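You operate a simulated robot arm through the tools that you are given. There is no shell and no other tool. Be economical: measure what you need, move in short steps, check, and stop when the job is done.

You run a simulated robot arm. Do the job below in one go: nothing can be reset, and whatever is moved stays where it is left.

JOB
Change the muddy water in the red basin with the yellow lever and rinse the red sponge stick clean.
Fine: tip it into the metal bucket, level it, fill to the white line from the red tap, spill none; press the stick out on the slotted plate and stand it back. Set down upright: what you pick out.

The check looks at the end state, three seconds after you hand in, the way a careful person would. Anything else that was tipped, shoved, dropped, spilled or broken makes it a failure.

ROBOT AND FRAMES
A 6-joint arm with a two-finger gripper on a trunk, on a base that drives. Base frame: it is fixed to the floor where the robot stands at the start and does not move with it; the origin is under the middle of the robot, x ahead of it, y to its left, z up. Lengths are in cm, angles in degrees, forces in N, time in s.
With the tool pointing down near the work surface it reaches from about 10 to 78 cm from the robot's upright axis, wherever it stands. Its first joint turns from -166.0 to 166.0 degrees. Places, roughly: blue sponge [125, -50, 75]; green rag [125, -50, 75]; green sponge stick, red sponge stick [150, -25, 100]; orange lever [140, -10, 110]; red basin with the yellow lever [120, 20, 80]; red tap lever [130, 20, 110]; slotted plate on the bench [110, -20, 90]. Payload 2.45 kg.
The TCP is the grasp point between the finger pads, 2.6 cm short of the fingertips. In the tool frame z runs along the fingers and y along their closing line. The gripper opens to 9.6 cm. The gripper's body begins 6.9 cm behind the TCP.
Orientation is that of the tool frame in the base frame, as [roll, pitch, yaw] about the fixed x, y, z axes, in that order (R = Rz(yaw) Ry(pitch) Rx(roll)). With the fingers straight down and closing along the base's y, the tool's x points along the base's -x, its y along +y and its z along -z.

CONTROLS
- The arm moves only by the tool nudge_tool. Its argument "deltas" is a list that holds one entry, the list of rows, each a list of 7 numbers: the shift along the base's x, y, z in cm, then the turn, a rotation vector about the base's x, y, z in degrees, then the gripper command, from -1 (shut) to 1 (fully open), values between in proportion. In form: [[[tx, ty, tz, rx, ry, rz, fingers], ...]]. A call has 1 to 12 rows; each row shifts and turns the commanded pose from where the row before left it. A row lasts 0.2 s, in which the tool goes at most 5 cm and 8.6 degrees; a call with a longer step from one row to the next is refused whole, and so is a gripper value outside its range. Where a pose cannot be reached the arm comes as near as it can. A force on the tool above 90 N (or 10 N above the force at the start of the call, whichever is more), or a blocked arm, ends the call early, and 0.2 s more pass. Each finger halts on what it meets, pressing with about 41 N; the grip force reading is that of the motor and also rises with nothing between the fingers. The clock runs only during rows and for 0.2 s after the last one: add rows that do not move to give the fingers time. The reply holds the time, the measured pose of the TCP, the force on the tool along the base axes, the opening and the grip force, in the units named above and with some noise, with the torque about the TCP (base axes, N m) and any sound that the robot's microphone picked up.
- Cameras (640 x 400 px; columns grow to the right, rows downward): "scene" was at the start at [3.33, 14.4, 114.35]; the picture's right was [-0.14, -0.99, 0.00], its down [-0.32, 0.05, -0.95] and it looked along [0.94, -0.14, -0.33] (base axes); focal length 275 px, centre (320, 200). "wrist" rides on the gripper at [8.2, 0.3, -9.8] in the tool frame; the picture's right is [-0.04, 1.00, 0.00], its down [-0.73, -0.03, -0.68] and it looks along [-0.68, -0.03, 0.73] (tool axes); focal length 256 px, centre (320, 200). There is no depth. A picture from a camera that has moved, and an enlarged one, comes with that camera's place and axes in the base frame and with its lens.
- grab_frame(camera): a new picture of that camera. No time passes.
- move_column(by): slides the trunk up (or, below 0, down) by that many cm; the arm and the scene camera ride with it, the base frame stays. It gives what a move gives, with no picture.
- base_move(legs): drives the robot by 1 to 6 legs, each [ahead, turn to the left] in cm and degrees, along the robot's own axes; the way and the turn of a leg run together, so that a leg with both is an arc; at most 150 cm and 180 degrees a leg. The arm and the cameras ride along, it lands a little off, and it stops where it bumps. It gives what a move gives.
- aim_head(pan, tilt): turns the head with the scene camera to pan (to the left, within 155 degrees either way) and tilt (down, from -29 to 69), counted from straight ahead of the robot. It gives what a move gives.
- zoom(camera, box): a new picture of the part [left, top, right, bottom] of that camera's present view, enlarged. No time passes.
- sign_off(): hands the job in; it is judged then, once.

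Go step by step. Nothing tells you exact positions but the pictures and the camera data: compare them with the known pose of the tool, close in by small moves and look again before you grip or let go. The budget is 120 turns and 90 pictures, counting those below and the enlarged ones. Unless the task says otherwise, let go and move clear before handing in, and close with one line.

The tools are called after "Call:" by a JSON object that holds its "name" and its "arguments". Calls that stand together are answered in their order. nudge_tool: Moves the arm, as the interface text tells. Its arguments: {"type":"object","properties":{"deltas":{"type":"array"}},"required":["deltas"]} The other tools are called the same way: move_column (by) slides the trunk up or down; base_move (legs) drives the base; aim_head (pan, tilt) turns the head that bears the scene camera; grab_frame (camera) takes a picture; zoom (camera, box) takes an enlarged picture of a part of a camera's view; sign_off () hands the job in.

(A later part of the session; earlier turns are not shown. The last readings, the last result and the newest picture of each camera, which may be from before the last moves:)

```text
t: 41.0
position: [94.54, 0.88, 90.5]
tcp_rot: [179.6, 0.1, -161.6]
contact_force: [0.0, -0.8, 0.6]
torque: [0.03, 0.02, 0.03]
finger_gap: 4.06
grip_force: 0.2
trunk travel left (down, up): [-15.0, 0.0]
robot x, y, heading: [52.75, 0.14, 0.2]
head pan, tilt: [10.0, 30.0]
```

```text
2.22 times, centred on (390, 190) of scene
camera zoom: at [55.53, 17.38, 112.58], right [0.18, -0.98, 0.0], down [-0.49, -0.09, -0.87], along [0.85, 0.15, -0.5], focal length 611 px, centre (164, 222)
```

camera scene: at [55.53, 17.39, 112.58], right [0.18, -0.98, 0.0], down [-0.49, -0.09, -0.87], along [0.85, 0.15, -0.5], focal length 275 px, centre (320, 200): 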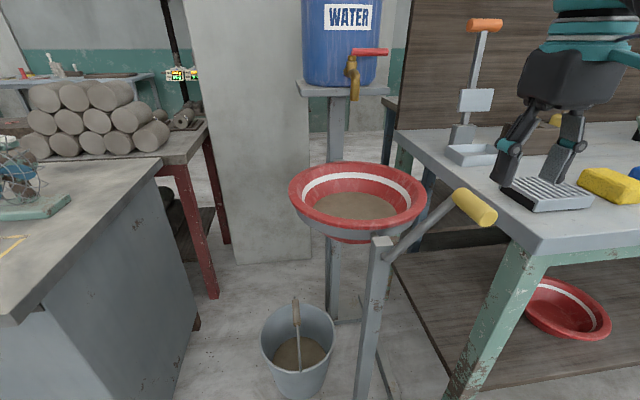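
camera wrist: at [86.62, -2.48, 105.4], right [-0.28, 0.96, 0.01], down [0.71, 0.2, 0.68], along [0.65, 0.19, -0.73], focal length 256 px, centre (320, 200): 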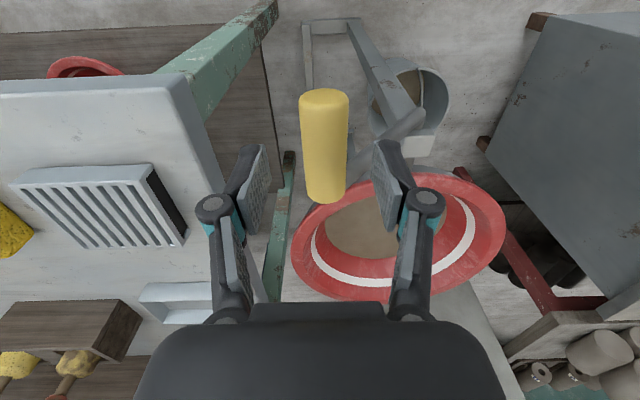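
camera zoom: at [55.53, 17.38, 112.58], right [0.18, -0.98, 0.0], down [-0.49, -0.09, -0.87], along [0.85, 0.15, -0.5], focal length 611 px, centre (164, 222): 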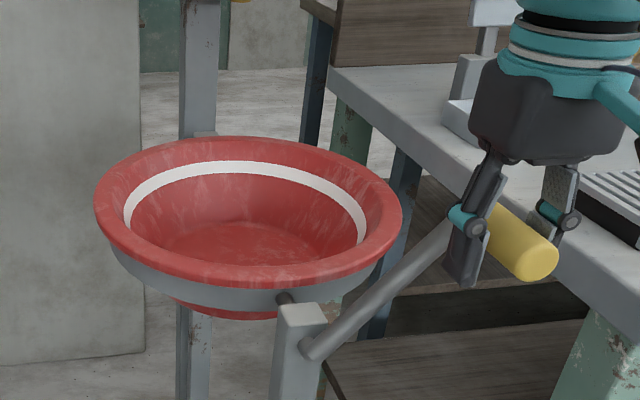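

The basin is empty and level. Lifting off the knob and looking at the tap closely.

Call:
{"name": "nudge_tool", "arguments": {"deltas": [[[-0.2, -0.3, 0, 0, 0, 0, 0.2], [0, 0, 2.5, 0, 0, 0, 0.2], [0, 0, 3, 0, 0, 0, 0.2], [-2, -3, 2, 0, 0, 0, 0.2], [-2, -4, 0, 0, 0, 0, 0.2], [0, -4, 0, 0, 0, 0, 0.2], [0, -4, 0, 0, 0, 0, 0.2], [0, -4, 0, 0, 0, 0, 0.2]]]}}

Call:
{"name": "aim_head", "arguments": {"pan": 0, "tilt": 15}}

Call:
{"name": "grab_frame", "arguments": {"camera": "scene"}}

Call:
{"name": "zoom", "arguments": {"camera": "scene", "box": [250, 90, 390, 190]}}

```text
t: 42.8
position: [90.03, -18.7, 97.97]
tcp_rot: [179.6, 0.1, -161.7]
contact_force: [-0.1, 0.0, 0.3]
torque: [-0.1, -0.02, 0.01]
finger_gap: 5.76
grip_force: 0.2
trunk travel left (down, up): [-15.0, 0.0]
robot x, y, heading: [52.58, 0.26, 0.4]
head pan, tilt: [10.0, 30.0]
```

```text
t: 43.5
position: [90.05, -18.64, 97.91]
tcp_rot: [179.7, 0.1, -161.7]
contact_force: [-0.9, -1.0, -0.7]
torque: [0.01, 0.03, -0.01]
finger_gap: 5.76
grip_force: 0.1
trunk travel left (down, up): [-15.0, 0.0]
robot x, y, heading: [52.39, 0.08, -0.2]
head pan, tilt: [0.0, 15.0]
```

```text
54 pictures are left
camera scene: at [55.97, 15.8, 114.99], right [0.0, -1.0, 0.0], down [-0.26, 0.0, -0.97], along [0.97, 0.0, -0.26], focal length 275 px, centre (320, 200)
```

scene: 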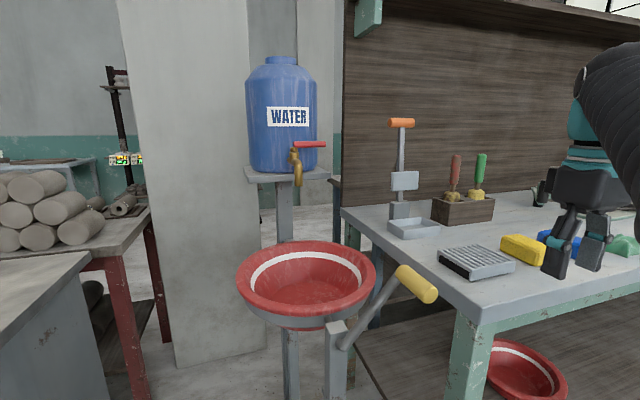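

```text
4.00 times, centred on (320, 140) of scene
camera zoom: at [55.97, 15.8, 114.99], right [0.0, -1.0, 0.0], down [-0.26, 0.0, -0.97], along [0.97, 0.0, -0.26], focal length 1100 px, centre (320, 440)
```

zoom: 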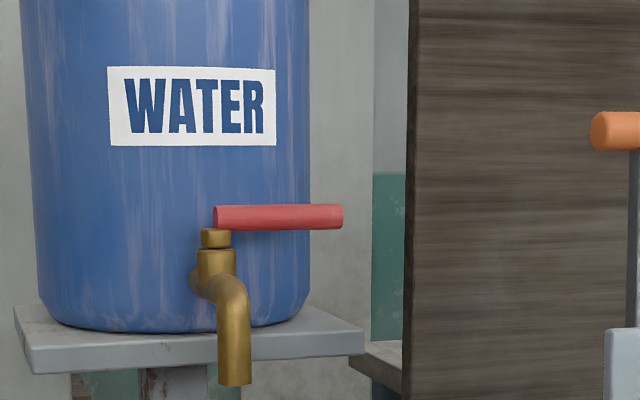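

The tap handle is a bar about 8 cm long at z≈110, pointing right from a stem at roughly (130, 22.6); the spout at (126, 21, 100) is over the basin. I need to know my base's size before driving closer.

Call:
{"name": "aim_head", "arguments": {"pan": -10, "tilt": 69}}

Call:
{"name": "grab_frame", "arguments": {"camera": "scene"}}

```text
t: 44.8
position: [90.09, -18.59, 97.96]
tcp_rot: [179.6, 0.1, -161.6]
contact_force: [0.8, 0.4, -0.5]
torque: [0.0, 0.0, -0.04]
finger_gap: 5.77
grip_force: 0.1
trunk travel left (down, up): [-15.0, 0.0]
robot x, y, heading: [52.84, -0.08, -0.1]
head pan, tilt: [-10.0, 68.8]
```

```text
52 pictures are left
camera scene: at [52.14, 14.82, 107.43], right [-0.17, -0.99, 0.0], down [-0.92, 0.16, -0.36], along [0.36, -0.06, -0.93], focal length 275 px, centre (320, 200)
```

scene: 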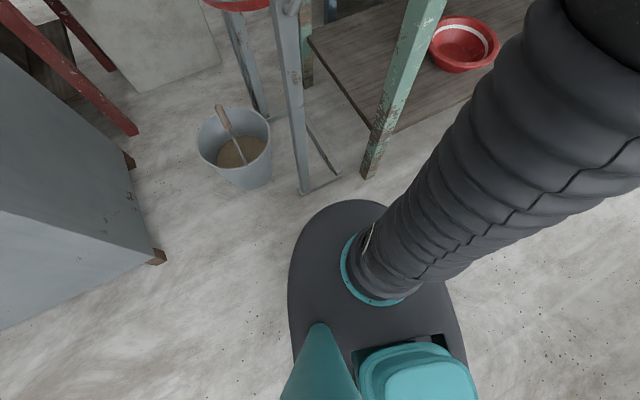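

The base front reaches about 30 cm ahead of the axis, so there's room to drive about 6 cm more. Then I'll turn the tool horizontal, heading about 60° left, to put the fingers around the handle's right end.

Call:
{"name": "base_move", "arguments": {"legs": [[6, 0]]}}

Call:
{"name": "nudge_tool", "arguments": {"deltas": [[[0, 0, 1, 0, 0, 8.4, 0.2], [0, 0, 1, 0, 0, 8.4, 0.2], [0, 0, 1, 0, 0, 8.4, 0.2], [0, 0, 1, 0, 0, 8.4, 0.2], [0, 0, 1, 0, 0, 8.4, 0.2], [0, 0, 0, 0, 0, 0, 0.2]]]}}

Call:
{"name": "nudge_tool", "arguments": {"deltas": [[[1, 1, 1, 7.1, -4.1, 0, 0.2], [1, 1, 1, 7.1, -4.1, 0, 0.2], [1, 1, 1, 7.1, -4.1, 0, 0.2], [1, 1, 1, 7.1, -4.1, 0, 0.2], [1, 1, 1, 7.1, -4.1, 0, 0.2], [1, 1, 1, 7.1, -4.1, 0, 0.2], [1, 1, 0, 7.1, -4.1, 0, 0.2], [1, 1, 0, 7.1, -4.1, 0, 0.2], [1, 1, 0, 7.1, -4.1, 0, 0.2], [1, 1, 0, 7.1, -4.1, 0, 0.2], [0, 0, 0, 0, 0, 0, 0.2]]]}}

Call:
{"name": "aim_head", "arguments": {"pan": 0, "tilt": 20}}

Call:
{"name": "grab_frame", "arguments": {"camera": "scene"}}

Call:
{"name": "grab_frame", "arguments": {"camera": "wrist"}}

```text
t: 45.7
position: [95.97, -18.68, 97.96]
tcp_rot: [179.6, 0.0, -161.5]
contact_force: [-0.3, -1.2, -0.6]
torque: [-0.02, -0.02, -0.01]
finger_gap: 5.74
grip_force: 0.0
trunk travel left (down, up): [-15.0, 0.0]
robot x, y, heading: [58.67, 0.28, 0.4]
head pan, tilt: [-10.0, 68.8]
```

```text
t: 47.1
position: [95.76, -18.31, 100.87]
tcp_rot: [179.8, 0.1, -119.4]
contact_force: [0.7, -0.2, 0.2]
torque: [-0.02, -0.03, 0.0]
finger_gap: 5.72
grip_force: 0.1
out of reach, approached as far as the arm can: row 4, 5
trunk travel left (down, up): [-15.0, 0.0]
robot x, y, heading: [58.41, 0.15, -0.3]
head pan, tilt: [-10.0, 68.8]
```

```text
t: 49.5
position: [105.9, -8.33, 105.38]
tcp_rot: [-176.8, 82.3, -116.5]
contact_force: [-0.3, -1.0, -0.1]
torque: [0.0, -0.03, 0.0]
finger_gap: 5.77
grip_force: 0.2
out of reach, approached as far as the arm can: row 1, 2
trunk travel left (down, up): [-15.0, 0.0]
robot x, y, heading: [58.21, 0.37, 0.2]
head pan, tilt: [-10.0, 68.8]
```

```text
t: 50.7
position: [105.91, -8.19, 105.34]
tcp_rot: [-177.0, 82.1, -116.5]
contact_force: [-0.2, 0.7, 0.5]
torque: [0.05, -0.02, -0.01]
finger_gap: 5.76
grip_force: 0.0
trunk travel left (down, up): [-15.0, 0.0]
robot x, y, heading: [58.66, -0.19, 0.0]
head pan, tilt: [0.0, 20.0]
```

```text
51 pictures are left
camera scene: at [61.91, 15.83, 114.18], right [0.0, -1.0, 0.0], down [-0.34, 0.0, -0.94], along [0.94, 0.0, -0.34], focal length 275 px, centre (320, 200)
```

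scene: 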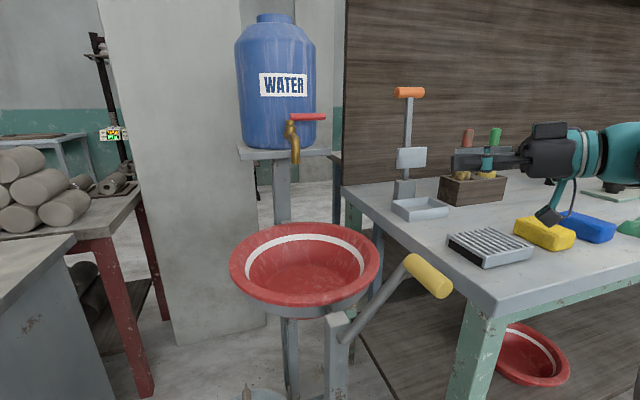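

```text
50 pictures are left
camera wrist: at [100.38, -17.43, 98.47], right [-0.87, 0.5, 0.03], down [-0.26, -0.51, 0.82], along [0.42, 0.7, 0.57], focal length 256 px, centre (320, 200)
```

wrist: 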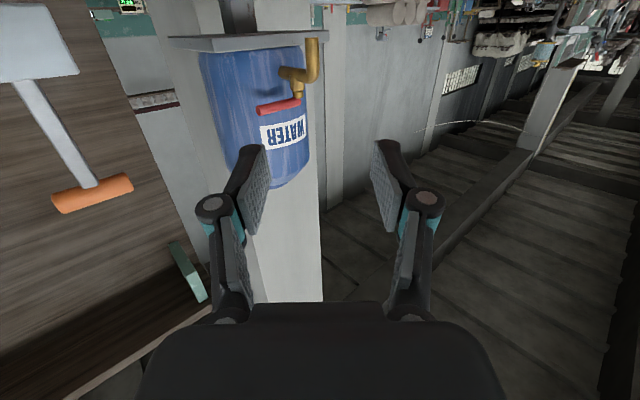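

Triangulated from the wrist view: handle from stem (128.2, 22.4) to its end (130.1, 14.5), z≈110.2. Moving to a pre-position short of the end.

Call:
{"name": "nudge_tool", "arguments": {"deltas": [[[2.55, 2.14, 0.61, 0, 0, 0, 0.2], [2.55, 2.14, 0.61, 0, 0, 0, 0.2], [2.55, 2.14, 0.61, 0, 0, 0, 0.2], [2.55, 2.14, 0.61, 0, 0, 0, 0.2], [2.55, 2.14, 0.61, 0, 0, 0, 0.2], [2.55, 2.14, 0.61, 0, 0, 0, 0.2], [2.55, 2.14, 0.61, 0, 0, 0, 0.2], [2.55, 2.14, 0.61, 0, 0, 0, 0.2], [0, 0, 0, 0, 0, 0, 0.2]]]}}

Call:
{"name": "grab_frame", "arguments": {"camera": "wrist"}}

Call:
{"name": "zoom", "arguments": {"camera": "scene", "box": [240, 60, 480, 220]}}

```text
t: 52.7
position: [126.02, 9.12, 110.13]
tcp_rot: [-177.0, 82.1, -116.6]
contact_force: [0.5, -0.3, -0.3]
torque: [0.01, 0.0, -0.02]
finger_gap: 5.77
grip_force: 0.1
trunk travel left (down, up): [-15.0, 0.0]
robot x, y, heading: [58.71, 0.36, 0.0]
head pan, tilt: [0.0, 20.0]
```

```text
49 pictures are left
camera wrist: at [120.63, -0.18, 103.22], right [-0.87, 0.5, 0.03], down [-0.26, -0.51, 0.82], along [0.42, 0.7, 0.57], focal length 256 px, centre (320, 200)
```

wrist: 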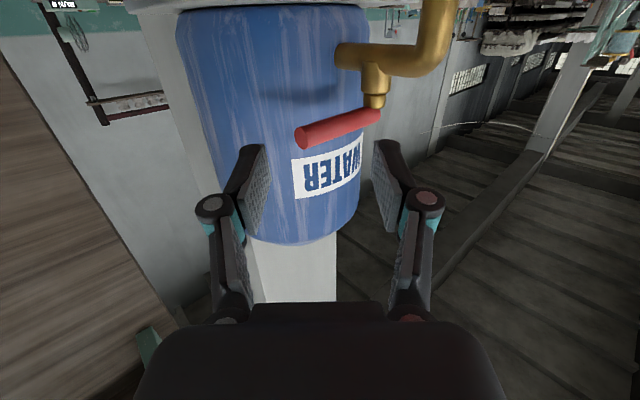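

```text
2.50 times, centred on (360, 140) of scene
camera zoom: at [61.91, 15.84, 114.18], right [0.0, -1.0, 0.0], down [-0.34, 0.0, -0.94], along [0.94, 0.0, -0.34], focal length 687 px, centre (220, 350)
```

zoom: 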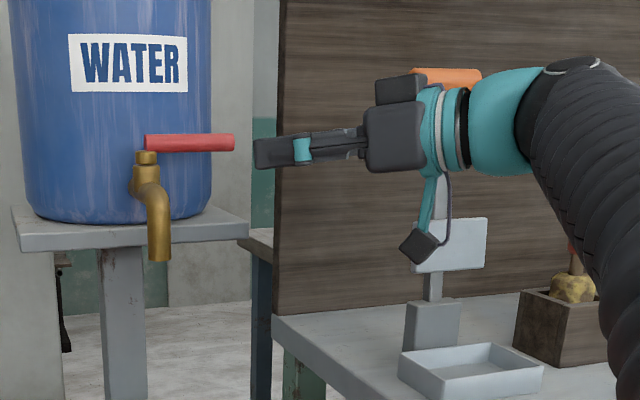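

Slightly widening and advancing so the right finger passes behind the bar's end.

Call:
{"name": "nudge_tool", "arguments": {"deltas": [[[0.5, -0.3, 0.3, 0, 0, 0, 0.45], [1.05, 1.65, 0, 0, 0, 0, 0.45], [1.05, 1.65, 0, 0, 0, 0, 0.45], [1.05, 1.65, 0, 0, 0, 0, 0.45], [1.05, 1.65, 0, 0, 0, 0, 0.45], [0, 0, 0, 0, 0, 0, 0.45]]]}}

Call:
{"name": "grab_frame", "arguments": {"camera": "wrist"}}

Call:
{"name": "zoom", "arguments": {"camera": "scene", "box": [240, 60, 480, 220]}}

```text
t: 54.1
position: [130.89, 15.26, 110.38]
tcp_rot: [-177.1, 82.1, -116.6]
contact_force: [-0.1, -0.5, -0.3]
torque: [-0.01, -0.03, -0.03]
finger_gap: 6.96
grip_force: 0.0
trunk travel left (down, up): [-15.0, 0.0]
robot x, y, heading: [58.7, 0.07, 0.3]
head pan, tilt: [0.0, 20.0]
```

```text
47 pictures are left
camera wrist: at [125.4, 6.05, 103.67], right [-0.87, 0.5, 0.03], down [-0.26, -0.51, 0.82], along [0.42, 0.7, 0.57], focal length 256 px, centre (320, 200)
```

wrist: 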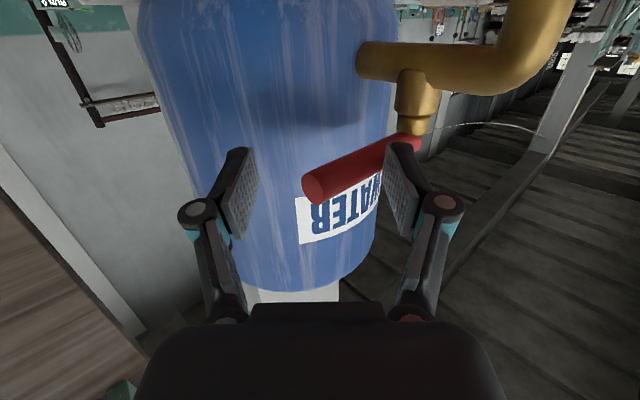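

```text
2.50 times, centred on (360, 140) of scene
camera zoom: at [61.91, 15.84, 114.18], right [0.0, -1.0, 0.0], down [-0.34, 0.0, -0.94], along [0.94, 0.0, -0.34], focal length 687 px, centre (220, 350)
```

zoom: 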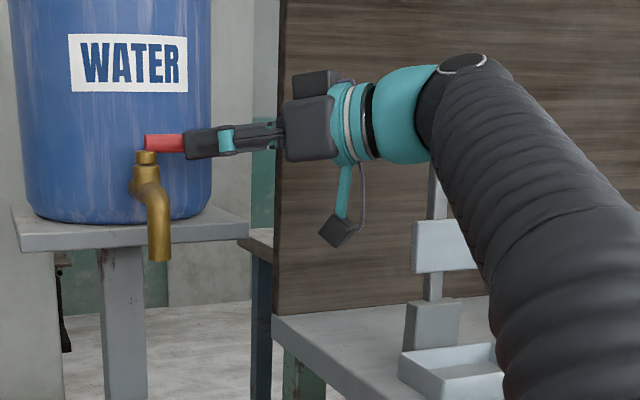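

The bar lies between the fingers. Pulling gently: first take up the play, then about 20–30° of turn, and look.

Call:
{"name": "nudge_tool", "arguments": {"deltas": [[[-1.1, 0.6, 0, 0, 0, 0, 0.45], [-1.1, 0.6, 0, 0, 0, 0, 0.45], [-1.1, 0.6, 0, 0, 0, 0, 0.45], [-0.9, 0, 0, 0, 0, 0, 0.45], [-0.9, 0, 0, 0, 0, 0, 0.45]]]}}

Call:
{"name": "grab_frame", "arguments": {"camera": "scene"}}

```text
t: 55.3
position: [125.96, 17.16, 110.48]
tcp_rot: [-177.4, 82.0, -116.8]
contact_force: [0.2, 0.4, -0.2]
torque: [0.01, 0.03, -0.04]
finger_gap: 6.95
grip_force: 0.0
trunk travel left (down, up): [-15.0, 0.0]
robot x, y, heading: [58.71, 0.14, 0.0]
head pan, tilt: [0.0, 20.0]
```

```text
45 pictures are left
camera scene: at [61.91, 15.85, 114.18], right [0.0, -1.0, 0.0], down [-0.34, 0.0, -0.94], along [0.94, 0.0, -0.34], focal length 275 px, centre (320, 200)
```

scene: 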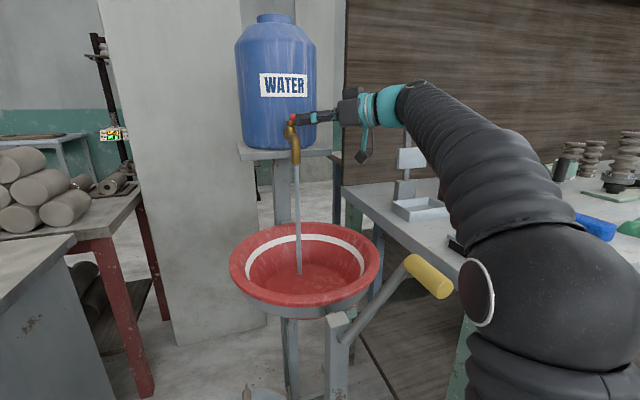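

Water is flowing into the basin. I'll wait and watch the level.

Call:
{"name": "nudge_tool", "arguments": {"deltas": [[[0, 0, 0, 0, 0, 0, 0.45], [0, 0, 0, 0, 0, 0, 0.45], [0, 0, 0, 0, 0, 0, 0.45], [0, 0, 0, 0, 0, 0, 0.45], [0, 0, 0, 0, 0, 0, 0.45], [0, 0, 0, 0, 0, 0, 0.45], [0, 0, 0, 0, 0, 0, 0.45], [0, 0, 0, 0, 0, 0, 0.45], [0, 0, 0, 0, 0, 0, 0.45], [0, 0, 0, 0, 0, 0, 0.45], [0, 0, 0, 0, 0, 0, 0.45], [0, 0, 0, 0, 0, 0, 0.45]]]}}

Call:
{"name": "zoom", "arguments": {"camera": "scene", "box": [200, 90, 440, 330]}}

```text
t: 57.9
position: [125.82, 17.1, 110.57]
tcp_rot: [-177.0, 82.1, -116.6]
contact_force: [0.6, 0.4, 0.1]
torque: [-0.01, -0.01, 0.0]
finger_gap: 6.98
grip_force: 0.2
trunk travel left (down, up): [-15.0, 0.0]
robot x, y, heading: [58.48, -0.01, -0.4]
head pan, tilt: [0.0, 20.0]
```

```text
1.67 times, centred on (320, 210) of scene
camera zoom: at [61.91, 15.84, 114.18], right [0.0, -1.0, 0.0], down [-0.34, 0.0, -0.94], along [0.94, 0.0, -0.34], focal length 458 px, centre (320, 183)
```

zoom: 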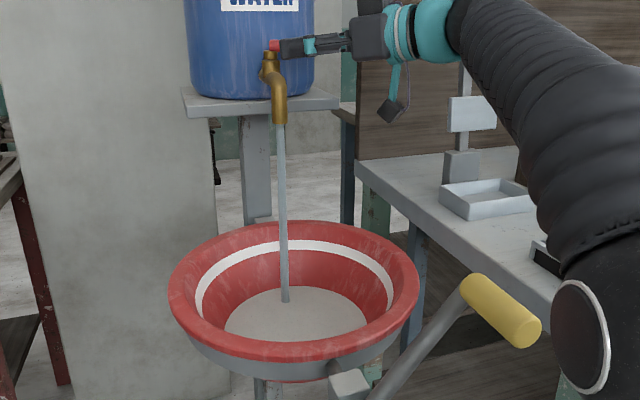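

Call:
{"name": "nudge_tool", "arguments": {"deltas": [[[0, 0, 0, 0, 0, 0, 0.45], [0, 0, 0, 0, 0, 0, 0.45], [0, 0, 0, 0, 0, 0, 0.45], [0, 0, 0, 0, 0, 0, 0.45], [0, 0, 0, 0, 0, 0, 0.45], [0, 0, 0, 0, 0, 0, 0.45], [0, 0, 0, 0, 0, 0, 0.45], [0, 0, 0, 0, 0, 0, 0.45], [0, 0, 0, 0, 0, 0, 0.45], [0, 0, 0, 0, 0, 0, 0.45], [0, 0, 0, 0, 0, 0, 0.45], [0, 0, 0, 0, 0, 0, 0.45]]]}}

Call:
{"name": "zoom", "arguments": {"camera": "scene", "box": [210, 200, 410, 330]}}

```text
t: 60.5
position: [125.97, 17.11, 110.35]
tcp_rot: [-177.0, 82.0, -116.6]
contact_force: [-0.2, -1.5, -0.1]
torque: [-0.01, 0.0, -0.06]
finger_gap: 6.98
grip_force: 0.1
trunk travel left (down, up): [-15.0, 0.0]
robot x, y, heading: [58.36, 0.18, 0.1]
head pan, tilt: [0.0, 20.0]
```

```text
3.08 times, centred on (310, 265) of scene
camera zoom: at [61.91, 15.84, 114.18], right [0.0, -1.0, 0.0], down [-0.34, 0.0, -0.94], along [0.94, 0.0, -0.34], focal length 846 px, centre (351, 0)
```

zoom: 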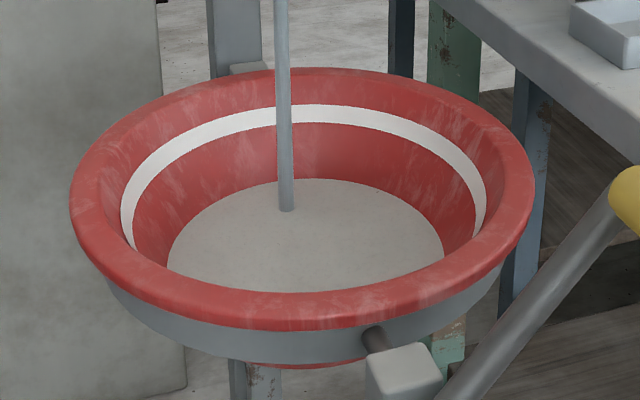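

About a third of the way. Waiting more.

Call:
{"name": "nudge_tool", "arguments": {"deltas": [[[0, 0, 0, 0, 0, 0, 0.45], [0, 0, 0, 0, 0, 0, 0.45], [0, 0, 0, 0, 0, 0, 0.45], [0, 0, 0, 0, 0, 0, 0.45], [0, 0, 0, 0, 0, 0, 0.45], [0, 0, 0, 0, 0, 0, 0.45], [0, 0, 0, 0, 0, 0, 0.45], [0, 0, 0, 0, 0, 0, 0.45], [0, 0, 0, 0, 0, 0, 0.45], [0, 0, 0, 0, 0, 0, 0.45], [0, 0, 0, 0, 0, 0, 0.45], [0, 0, 0, 0, 0, 0, 0.45]]]}}

Call:
{"name": "nudge_tool", "arguments": {"deltas": [[[0, 0, 0, 0, 0, 0, 0.45], [0, 0, 0, 0, 0, 0, 0.45], [0, 0, 0, 0, 0, 0, 0.45], [0, 0, 0, 0, 0, 0, 0.45], [0, 0, 0, 0, 0, 0, 0.45], [0, 0, 0, 0, 0, 0, 0.45], [0, 0, 0, 0, 0, 0, 0.45], [0, 0, 0, 0, 0, 0, 0.45], [0, 0, 0, 0, 0, 0, 0.45], [0, 0, 0, 0, 0, 0, 0.45], [0, 0, 0, 0, 0, 0, 0.45], [0, 0, 0, 0, 0, 0, 0.45]]]}}

Call:
{"name": "zoom", "arguments": {"camera": "scene", "box": [210, 200, 410, 330]}}

```text
t: 63.1
position: [125.96, 17.08, 110.43]
tcp_rot: [-177.0, 82.1, -116.6]
contact_force: [-0.4, 1.0, -0.4]
torque: [-0.02, -0.02, -0.03]
finger_gap: 6.98
grip_force: 0.1
trunk travel left (down, up): [-15.0, 0.0]
robot x, y, heading: [58.58, -0.05, -0.1]
head pan, tilt: [0.0, 20.0]
```

```text
t: 65.7
position: [125.96, 17.06, 110.56]
tcp_rot: [-177.1, 82.1, -116.6]
contact_force: [0.1, -0.2, 0.3]
torque: [0.03, -0.04, 0.01]
finger_gap: 6.99
grip_force: 0.1
trunk travel left (down, up): [-15.0, 0.0]
robot x, y, heading: [58.69, 0.12, 0.1]
head pan, tilt: [0.0, 20.0]
```

```text
3.08 times, centred on (310, 265) of scene
camera zoom: at [61.91, 15.84, 114.18], right [0.0, -1.0, 0.0], down [-0.34, 0.0, -0.94], along [0.94, 0.0, -0.34], focal length 846 px, centre (351, 0)
```

zoom: 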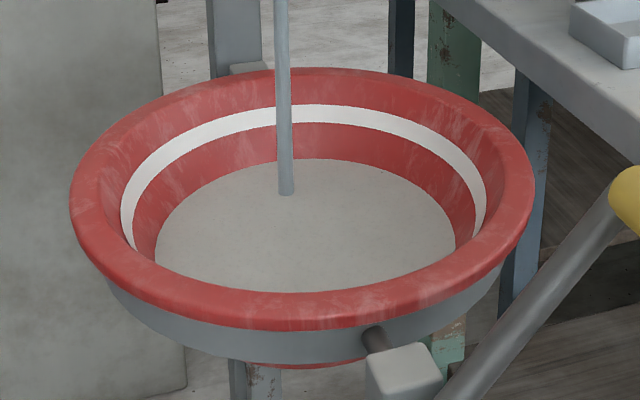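

Call:
{"name": "nudge_tool", "arguments": {"deltas": [[[0, 0, 0, 0, 0, 0, 0.45], [0, 0, 0, 0, 0, 0, 0.45], [0, 0, 0, 0, 0, 0, 0.45], [0, 0, 0, 0, 0, 0, 0.45], [0, 0, 0, 0, 0, 0, 0.45], [0, 0, 0, 0, 0, 0, 0.45], [0, 0, 0, 0, 0, 0, 0.45], [0, 0, 0, 0, 0, 0, 0.45], [0, 0, 0, 0, 0, 0, 0.45], [0, 0, 0, 0, 0, 0, 0.45], [0, 0, 0, 0, 0, 0, 0.45], [0, 0, 0, 0, 0, 0, 0.45]]]}}

Call:
{"name": "nudge_tool", "arguments": {"deltas": [[[0, 0, 0, 0, 0, 0, 0.45], [0, 0, 0, 0, 0, 0, 0.45], [0, 0, 0, 0, 0, 0, 0.45], [0, 0, 0, 0, 0, 0, 0.45], [0, 0, 0, 0, 0, 0, 0.45], [0, 0, 0, 0, 0, 0, 0.45], [0, 0, 0, 0, 0, 0, 0.45], [0, 0, 0, 0, 0, 0, 0.45], [0, 0, 0, 0, 0, 0, 0.45], [0, 0, 0, 0, 0, 0, 0.45], [0, 0, 0, 0, 0, 0, 0.45], [0, 0, 0, 0, 0, 0, 0.45]]]}}

Call:
{"name": "nudge_tool", "arguments": {"deltas": [[[0, 0, 0, 0, 0, 0, 0.45], [0, 0, 0, 0, 0, 0, 0.45], [0, 0, 0, 0, 0, 0, 0.45], [0, 0, 0, 0, 0, 0, 0.45], [0, 0, 0, 0, 0, 0, 0.45], [0, 0, 0, 0, 0, 0, 0.45]]]}}

Call:
{"name": "zoom", "arguments": {"camera": "scene", "box": [210, 200, 410, 330]}}

```text
t: 68.3
position: [125.88, 17.07, 110.48]
tcp_rot: [-177.0, 82.1, -116.6]
contact_force: [-0.2, 0.1, -0.8]
torque: [0.0, 0.01, -0.01]
finger_gap: 6.95
grip_force: 0.1
trunk travel left (down, up): [-15.0, 0.0]
robot x, y, heading: [58.46, 0.06, -0.3]
head pan, tilt: [0.0, 20.0]
```

```text
t: 70.9
position: [125.82, 17.03, 110.52]
tcp_rot: [-177.0, 82.1, -116.6]
contact_force: [-0.3, 0.1, -1.0]
torque: [0.0, -0.04, 0.01]
finger_gap: 6.96
grip_force: 0.1
trunk travel left (down, up): [-15.0, 0.0]
robot x, y, heading: [58.39, -0.06, 0.3]
head pan, tilt: [0.0, 20.0]
```

```text
t: 72.3
position: [125.98, 17.16, 110.52]
tcp_rot: [-177.1, 82.2, -116.6]
contact_force: [-1.1, 0.7, -0.3]
torque: [0.0, -0.03, 0.04]
finger_gap: 6.97
grip_force: 0.1
trunk travel left (down, up): [-15.0, 0.0]
robot x, y, heading: [58.31, 0.05, 0.1]
head pan, tilt: [0.0, 20.0]
```

```text
3.08 times, centred on (310, 265) of scene
camera zoom: at [61.91, 15.84, 114.18], right [0.0, -1.0, 0.0], down [-0.34, 0.0, -0.94], along [0.94, 0.0, -0.34], focal length 846 px, centre (351, 0)
```

zoom: 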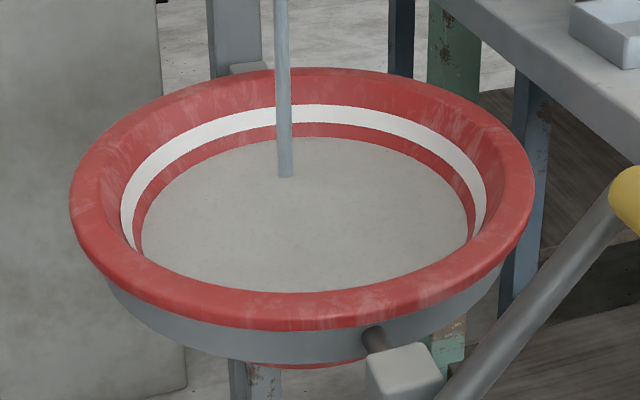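

Close to the line. While it fills, I narrow the fingers around the bar so closing will be quick.

Call:
{"name": "nudge_tool", "arguments": {"deltas": [[[0.36, -0.18, 0, 0, 0, 0, 0.28], [0.36, -0.18, 0, 0, 0, 0, 0.12], [0.36, -0.19, 0, 0, 0, 0, -0.04], [0, 0, 0, 0, 0, 0, -0.04], [0, 0, 0, 0, 0, 0, -0.04], [0, 0, 0, 0, 0, 0, -0.04], [0, 0, 0, 0, 0, 0, -0.04], [0, 0, 0, 0, 0, 0, -0.04], [0, 0, 0, 0, 0, 0, -0.04], [0, 0, 0, 0, 0, 0, -0.04], [0, 0, 0, 0, 0, 0, -0.04]]]}}

Call:
{"name": "grab_frame", "arguments": {"camera": "wrist"}}

Call:
{"name": "zoom", "arguments": {"camera": "scene", "box": [210, 200, 410, 330]}}

```text
t: 74.7
position: [127.1, 16.65, 110.43]
tcp_rot: [-177.0, 82.1, -116.6]
contact_force: [-0.9, 0.1, 0.0]
torque: [-0.04, -0.01, -0.03]
finger_gap: 4.64
grip_force: 0.0
trunk travel left (down, up): [-15.0, 0.0]
robot x, y, heading: [58.22, -0.2, 0.1]
head pan, tilt: [0.0, 20.0]
```

```text
40 pictures are left
camera wrist: at [121.51, 7.31, 103.6], right [-0.87, 0.5, 0.03], down [-0.26, -0.51, 0.82], along [0.42, 0.7, 0.57], focal length 256 px, centre (320, 200)
```

wrist: 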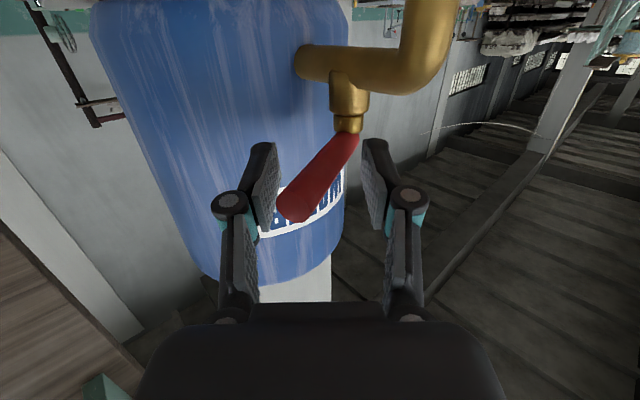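

```text
3.08 times, centred on (310, 265) of scene
camera zoom: at [61.91, 15.84, 114.18], right [0.0, -1.0, 0.0], down [-0.34, 0.0, -0.94], along [0.94, 0.0, -0.34], focal length 846 px, centre (351, 0)
```

zoom: 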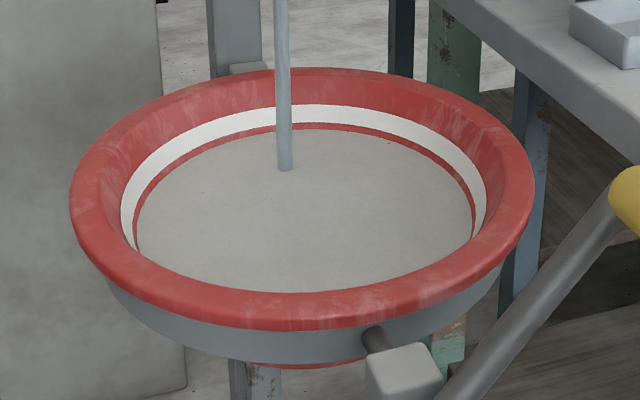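

Call:
{"name": "nudge_tool", "arguments": {"deltas": [[[0, 0, 0, 0, 0, 0, -0.04], [0, 0, 0, 0, 0, 0, -0.04], [0, 0, 0, 0, 0, 0, -0.04], [0, 0, 0, 0, 0, 0, -0.04], [0, 0, 0, 0, 0, 0, -0.04], [0, 0, 0, 0, 0, 0, -0.04], [0, 0, 0, 0, 0, 0, -0.04], [0, 0, 0, 0, 0, 0, -0.04], [0, 0, 0, 0, 0, 0, -0.04], [0, 0, 0, 0, 0, 0, -0.04], [0, 0, 0, 0, 0, 0, -0.04], [0, 0, 0, 0, 0, 0, -0.04]]]}}

Call:
{"name": "zoom", "arguments": {"camera": "scene", "box": [210, 200, 410, 330]}}

```text
t: 77.3
position: [127.05, 16.43, 110.36]
tcp_rot: [-177.1, 82.2, -116.5]
contact_force: [-0.5, 0.3, 0.7]
torque: [0.0, -0.01, 0.0]
finger_gap: 4.62
grip_force: 0.1
trunk travel left (down, up): [-15.0, 0.0]
robot x, y, heading: [58.42, -0.3, 0.2]
head pan, tilt: [0.0, 20.0]
```

```text
3.08 times, centred on (310, 265) of scene
camera zoom: at [61.91, 15.84, 114.18], right [0.0, -1.0, 0.0], down [-0.34, 0.0, -0.94], along [0.94, 0.0, -0.34], focal length 846 px, centre (351, 0)
```

zoom: 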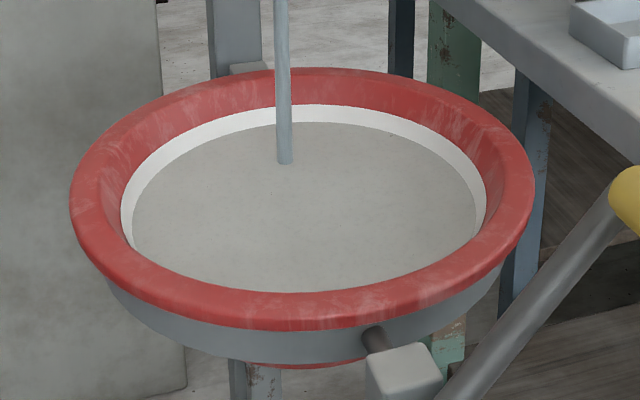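

At the lower edge of the white line; closing the tap now, ending within the line.

Call:
{"name": "nudge_tool", "arguments": {"deltas": [[[0, 0, 0, 0, 0, 0, -0.04], [0, 0, 0, 0, 0, 0, -0.04], [1.4, -0.8, 0, 0, 0, 0, -0.04], [1.4, -0.8, 0, 0, 0, 0, -0.04], [1.4, -0.8, 0, 0, 0, 0, -0.04], [0.3, -0.1, 0, 0, 0, 0, -0.04]]]}}

Call:
{"name": "grab_frame", "arguments": {"camera": "scene"}}

Call:
{"name": "grab_frame", "arguments": {"camera": "wrist"}}

```text
t: 78.7
position: [131.2, 14.09, 110.73]
tcp_rot: [-175.6, 82.2, -115.0]
contact_force: [-25.6, 2.1, 0.9]
torque: [0.02, 0.12, 0.83]
finger_gap: 6.55
grip_force: 14.4
trunk travel left (down, up): [-15.0, 0.0]
robot x, y, heading: [58.59, 0.13, -0.1]
head pan, tilt: [0.0, 20.0]
```

```text
37 pictures are left
camera scene: at [61.65, 15.86, 114.19], right [0.0, -1.0, 0.0], down [-0.34, 0.0, -0.94], along [0.94, 0.0, -0.34], focal length 275 px, centre (320, 200)
```

scene: 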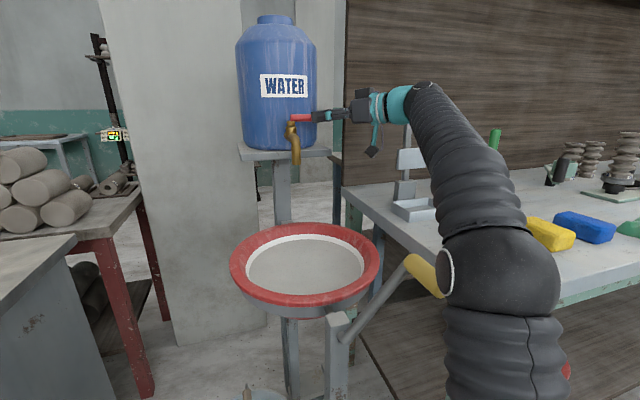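

```text
36 pictures are left
camera wrist: at [125.76, 4.83, 103.95], right [-0.87, 0.5, 0.03], down [-0.26, -0.51, 0.82], along [0.42, 0.7, 0.57], focal length 256 px, centre (320, 200)
```

wrist: 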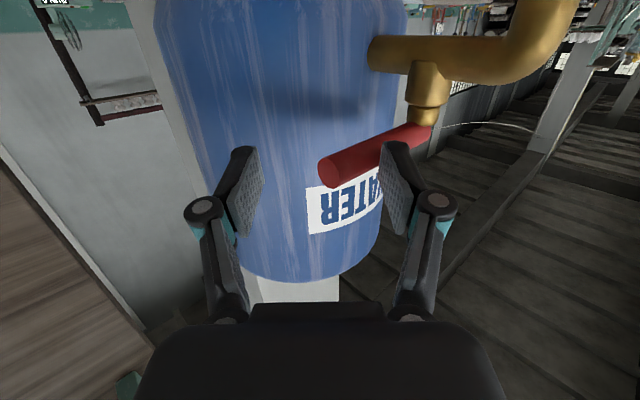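

Tap is closed at its stop and the flow has ended. Opening and backing off, then I'll study the stick holder.

Call:
{"name": "nudge_tool", "arguments": {"deltas": [[[0, 0, 0, 0, 0, 0, 0.55], [0.3, -0.2, 0, 0, 0, 0, 0.55], [-1, -1.9, 0, 0, 0, 0, 0.55], [-1.2, -2.3, 0, 0, 0, 0, 0.55], [-2, -3, 0, 0, 0, 0, 0.55], [-2, -3, 0, 0, 0, 0, 0.55], [-3, -3, 0, 0, 0, 0, 0.55], [-3, -3, 0, 0, 0, 0, 0.55], [-3, -3, 0, 0, 0, 0, 0.55]]]}}

Call:
{"name": "zoom", "arguments": {"camera": "scene", "box": [210, 80, 410, 330]}}

Call:
{"name": "zoom", "arguments": {"camera": "scene", "box": [380, 90, 640, 290]}}

```text
t: 80.7
position: [116.34, -5.48, 110.66]
tcp_rot: [-177.1, 82.1, -116.7]
contact_force: [-0.1, 0.8, -0.7]
torque: [-0.02, 0.02, 0.02]
finger_gap: 7.44
grip_force: 0.3
trunk travel left (down, up): [-15.0, 0.0]
robot x, y, heading: [58.55, 0.34, 0.1]
head pan, tilt: [0.0, 20.0]
```

```text
1.60 times, centred on (310, 205) of scene
camera zoom: at [61.93, 15.85, 114.18], right [0.0, -1.0, 0.0], down [-0.34, 0.0, -0.94], along [0.94, 0.0, -0.34], focal length 440 px, centre (336, 192)
```

zoom: 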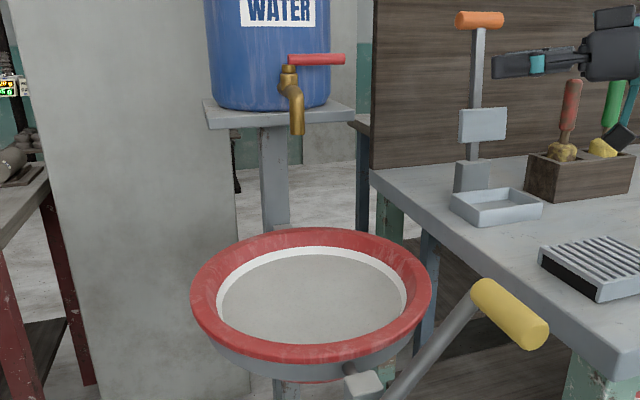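

```text
2.00 times, centred on (510, 190) of scene
camera zoom: at [61.93, 15.85, 114.18], right [0.0, -1.0, 0.0], down [-0.34, 0.0, -0.94], along [0.94, 0.0, -0.34], focal length 550 px, centre (-60, 220)
```

zoom: 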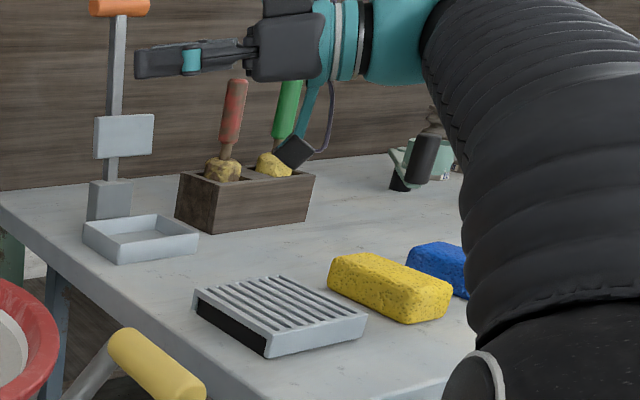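

Water stands evenly within the white line. For the stick I'd like to be further right, so I'll back off and S-curve about 15 cm to the right.

Call:
{"name": "base_move", "arguments": {"legs": [[-40, 0], [22, -40], [22, 40]]}}

Call:
{"name": "aim_head", "arguments": {"pan": -5, "tilt": 25}}

Call:
{"name": "grab_frame", "arguments": {"camera": "scene"}}

Call:
{"name": "grab_frame", "arguments": {"camera": "wrist"}}

```text
t: 86.9
position: [116.37, -19.11, 110.61]
tcp_rot: [-177.0, 82.1, -115.9]
contact_force: [0.1, 0.5, 1.0]
torque: [-0.07, -0.01, 0.02]
finger_gap: 7.42
grip_force: 0.0
trunk travel left (down, up): [-15.0, 0.0]
robot x, y, heading: [58.4, -14.26, 0.8]
head pan, tilt: [0.0, 20.0]
```

```text
t: 87.6
position: [116.5, -19.26, 110.61]
tcp_rot: [-177.0, 82.1, -115.9]
contact_force: [0.2, 0.0, 0.3]
torque: [0.0, 0.02, 0.02]
finger_gap: 7.47
grip_force: 0.0
trunk travel left (down, up): [-15.0, 0.0]
robot x, y, heading: [58.94, -14.2, 0.6]
head pan, tilt: [-5.0, 25.0]
```

```text
33 pictures are left
camera scene: at [61.56, 0.63, 113.38], right [-0.08, -1.0, 0.0], down [-0.42, 0.03, -0.91], along [0.9, -0.07, -0.42], focal length 275 px, centre (320, 200)
```

scene: 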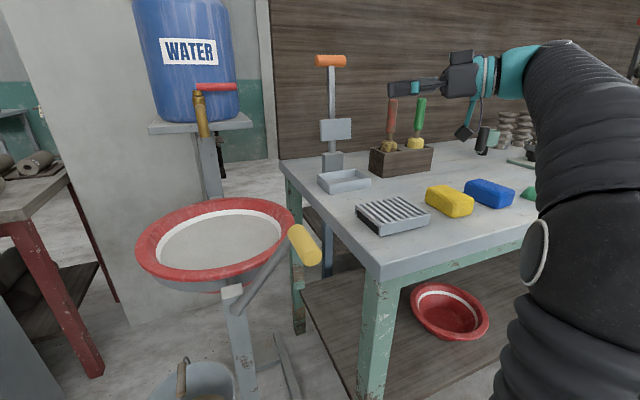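

```text
32 pictures are left
camera wrist: at [111.03, -28.54, 103.85], right [-0.87, 0.49, 0.03], down [-0.26, -0.51, 0.82], along [0.42, 0.71, 0.57], focal length 256 px, centre (320, 200)
```

wrist: 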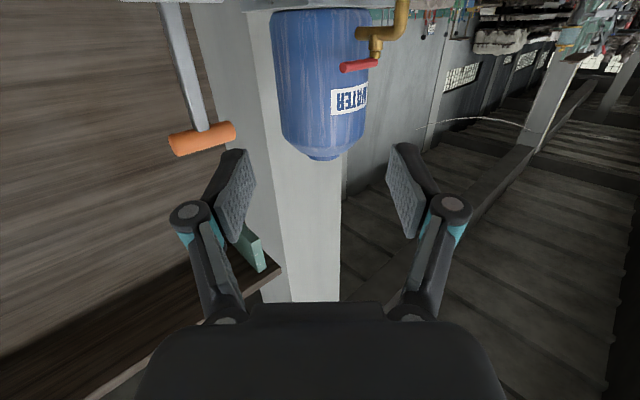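

Stick handle is at about (142.4, -26.6), z 97–106, green one 7 cm to its right. I'll swing the tool to heading ~18°, pitched ~15° down, and go to a pre-grasp 12 cm short.

Call:
{"name": "nudge_tool", "arguments": {"deltas": [[[0, -1, 0, 0, 0, -8.5, 0.15], [0, -1, 0, 0, 0, -8.5, 0.15], [0, -1, 0, 0, 0, -8.5, 0.15], [0, -1, 0, 0, 0, -8.5, 0.15], [0, -1, 0, 0, 0, -8.5, 0.15], [1, -1, 0, -2.2, 6.7, 0, 0.15], [2.7, -1, -1.4, 0, 0, 0, 0.15], [2.7, -1, -1.4, 0, 0, 0, 0.15], [2.7, -1, -1.4, 0, 0, 0, 0.15], [2.7, -1, -1.4, 0, 0, 0, 0.15], [2.7, -0.9, -1.5, 0, 0, 0, 0.15], [0, 0, -1.5, 0, 0, 0, 0.15]]]}}

Call:
{"name": "grab_frame", "arguments": {"camera": "wrist"}}

Call:
{"name": "zoom", "arguments": {"camera": "scene", "box": [300, 40, 540, 220]}}

```text
t: 90.2
position: [130.8, -30.21, 102.19]
tcp_rot: [-178.5, 75.1, -159.9]
contact_force: [-0.2, -1.0, 0.3]
torque: [0.04, 0.0, 0.01]
finger_gap: 5.5
grip_force: 0.0
trunk travel left (down, up): [-15.0, 0.0]
robot x, y, heading: [58.54, -14.44, 0.5]
head pan, tilt: [-5.0, 25.0]
```

```text
31 pictures are left
camera wrist: at [119.8, -33.6, 96.72], right [-0.31, 0.95, 0.03], down [-0.44, -0.17, 0.88], along [0.85, 0.26, 0.47], focal length 256 px, centre (320, 200)
```

wrist: 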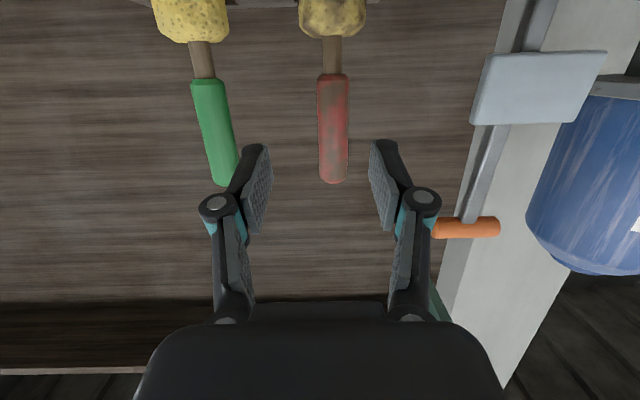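

```text
2.22 times, centred on (420, 130) of scene
camera zoom: at [61.56, 0.62, 113.38], right [-0.08, -1.0, 0.0], down [-0.42, 0.03, -0.91], along [0.9, -0.07, -0.42], focal length 611 px, centre (98, 356)
```

zoom: 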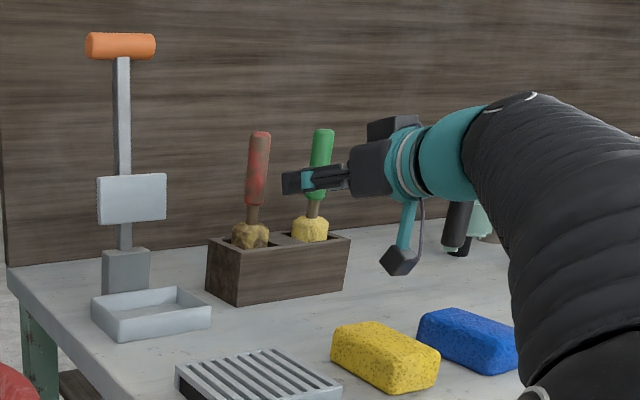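

Refined: stick at (140.7, -25.9). Advancing.

Call:
{"name": "nudge_tool", "arguments": {"deltas": [[[2.3, 1.0, 0.1, 0, 0, 0, 0.15], [2.3, 1.0, 0.1, 0, 0, 0, 0.15], [2.3, 1.0, 0.1, 0, 0, 0, 0.15], [2.0, 0.9, 0, 0, 0, 0, 0.15], [0, 0, 0, 0, 0, 0, 0.15]]]}}

Call:
{"name": "grab_frame", "arguments": {"camera": "wrist"}}

```text
t: 91.4
position: [139.85, -26.24, 102.49]
tcp_rot: [-178.7, 75.1, -160.1]
contact_force: [-0.9, -0.8, -0.4]
torque: [0.01, -0.02, 0.03]
finger_gap: 5.54
grip_force: 0.1
trunk travel left (down, up): [-15.0, 0.0]
robot x, y, heading: [58.2, -14.23, 0.9]
head pan, tilt: [-5.0, 25.0]
```

```text
29 pictures are left
camera wrist: at [128.8, -29.58, 97.02], right [-0.31, 0.95, 0.03], down [-0.43, -0.17, 0.88], along [0.85, 0.26, 0.47], focal length 256 px, centre (320, 200)
```

wrist: 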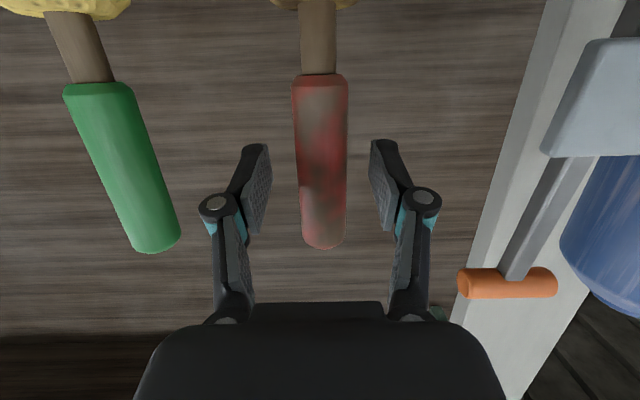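

Centred. Gripping the handle.

Call:
{"name": "nudge_tool", "arguments": {"deltas": [[[0.3, 0.1, 0, 0, 0, 0, 0.15], [0, 0, 0, 0, 0, 0, -0.3], [0, 0, 0, 0, 0, 0, -1], [0, 0, 0, 0, 0, 0, -1], [0, 0, 0, 0, 0, 0, -1]]]}}

Call:
{"name": "nudge_tool", "arguments": {"deltas": [[[0, 0, 1.5, 0, 0, 0, -1], [0, 0, 1.5, 0, 0, 0, -1], [0, 0, 1.5, 0, 0, 0, -1], [0, 0, 1.5, 0, 0, 0, -1], [0, 0, 0, 0, 0, 0, -1]]]}}

Call:
{"name": "zoom", "arguments": {"camera": "scene", "box": [300, 40, 540, 220]}}

```text
t: 92.6
position: [140.08, -26.09, 102.39]
tcp_rot: [-178.6, 75.1, -160.0]
contact_force: [0.6, 0.4, 1.3]
torque: [-0.02, -0.06, -0.01]
finger_gap: 2.35
grip_force: 41.3
trunk travel left (down, up): [-15.0, 0.0]
robot x, y, heading: [58.08, -14.19, 0.6]
head pan, tilt: [-5.0, 25.0]
```

```text
t: 93.8
position: [140.09, -26.14, 108.5]
tcp_rot: [-178.7, 75.0, -160.0]
contact_force: [0.0, -1.1, -1.4]
torque: [-0.03, 0.0, 0.01]
finger_gap: 2.35
grip_force: 40.9
trunk travel left (down, up): [-15.0, 0.0]
robot x, y, heading: [58.5, -14.49, 0.5]
head pan, tilt: [-5.0, 25.0]
```

```text
2.22 times, centred on (420, 130) of scene
camera zoom: at [61.57, 0.62, 113.37], right [-0.08, -1.0, 0.0], down [-0.42, 0.03, -0.91], along [0.9, -0.07, -0.42], focal length 611 px, centre (98, 356)
```

zoom: 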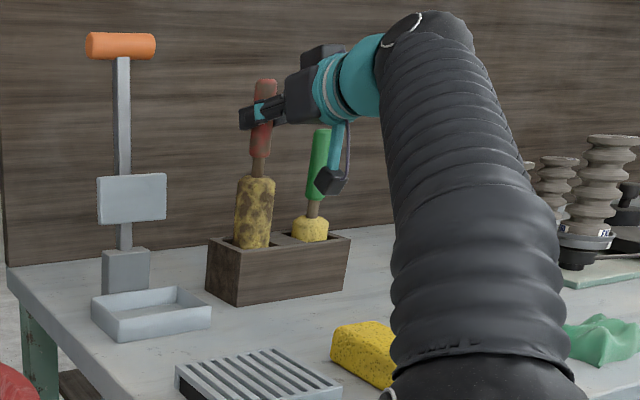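

The sponge is long, so it's still partly in the box. Lifting another 4 cm.

Call:
{"name": "nudge_tool", "arguments": {"deltas": [[[0, 0, 1.2, 0, 0, 0, -1], [0, 0, 1.2, 0, 0, 0, -1], [0, 0, 1.2, 0, 0, 0, -1], [0, 0, 0, 0, 0, 0, -1]]]}}

Call:
{"name": "zoom", "arguments": {"camera": "scene", "box": [300, 20, 540, 200]}}

```text
t: 94.8
position: [139.82, -26.19, 111.11]
tcp_rot: [-178.6, 75.1, -160.0]
contact_force: [-0.3, -0.4, -0.9]
torque: [-0.02, -0.01, -0.01]
finger_gap: 2.35
grip_force: 40.7
out of reach, approached as far as the arm can: row 3
trunk travel left (down, up): [-15.0, 0.0]
robot x, y, heading: [58.24, -14.05, 0.7]
head pan, tilt: [-5.0, 25.0]
```

```text
2.22 times, centred on (420, 110) of scene
camera zoom: at [61.57, 0.62, 113.37], right [-0.08, -1.0, 0.0], down [-0.42, 0.03, -0.91], along [0.9, -0.07, -0.42], focal length 611 px, centre (98, 400)
```

zoom: 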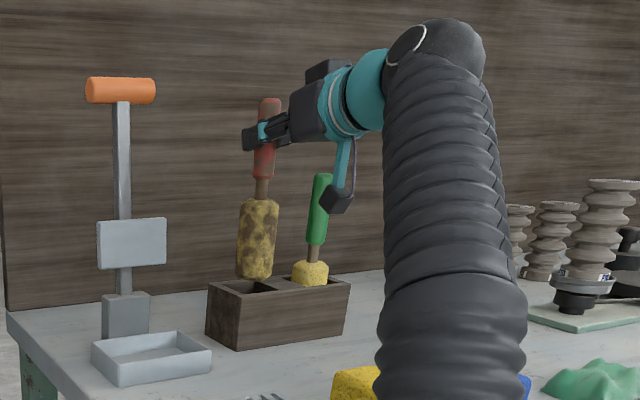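

The sponge is just clearing the box. Rising a bit more while drawing back toward the robot.

Call:
{"name": "nudge_tool", "arguments": {"deltas": [[[-0.4, 0, 0.6, 0, 0, 0, -1], [-0.5, 0, 0.6, 0, 0, 0, -1], [-0.8, 0, 0.6, 0, 0, 0, -1], [-1.5, 0.2, 0.3, 0, 0, 0, -1], [-2.5, 0.5, 0, 0, 0, 0, -1], [-3, 1, 0, 0, 0, 0, -1], [-3, 1, 0, 0, 0, 0, -1], [0, 0, 0, 0, 0, 0, -1]]]}}

Call:
{"name": "grab_frame", "arguments": {"camera": "scene"}}

```text
t: 96.6
position: [128.08, -23.65, 113.01]
tcp_rot: [-178.6, 75.1, -159.8]
contact_force: [-0.3, 0.6, -0.5]
torque: [0.0, 0.0, 0.04]
finger_gap: 2.38
grip_force: 41.2
out of reach, approached as far as the arm can: row 2
trunk travel left (down, up): [-15.0, 0.0]
robot x, y, heading: [58.46, -14.48, 0.6]
head pan, tilt: [-5.0, 25.0]
```

```text
26 pictures are left
camera scene: at [61.57, 0.63, 113.37], right [-0.08, -1.0, 0.0], down [-0.42, 0.03, -0.91], along [0.9, -0.07, -0.42], focal length 275 px, centre (320, 200)
```

scene: 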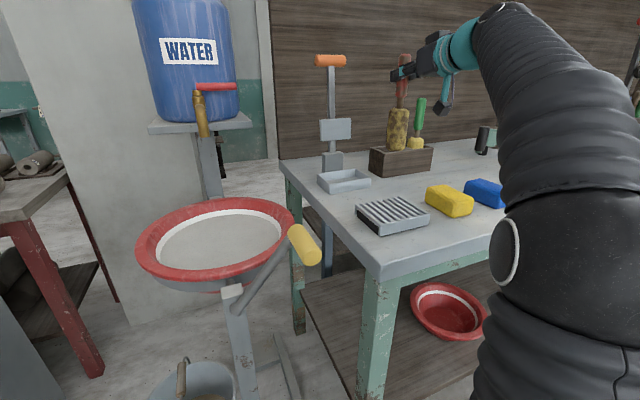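

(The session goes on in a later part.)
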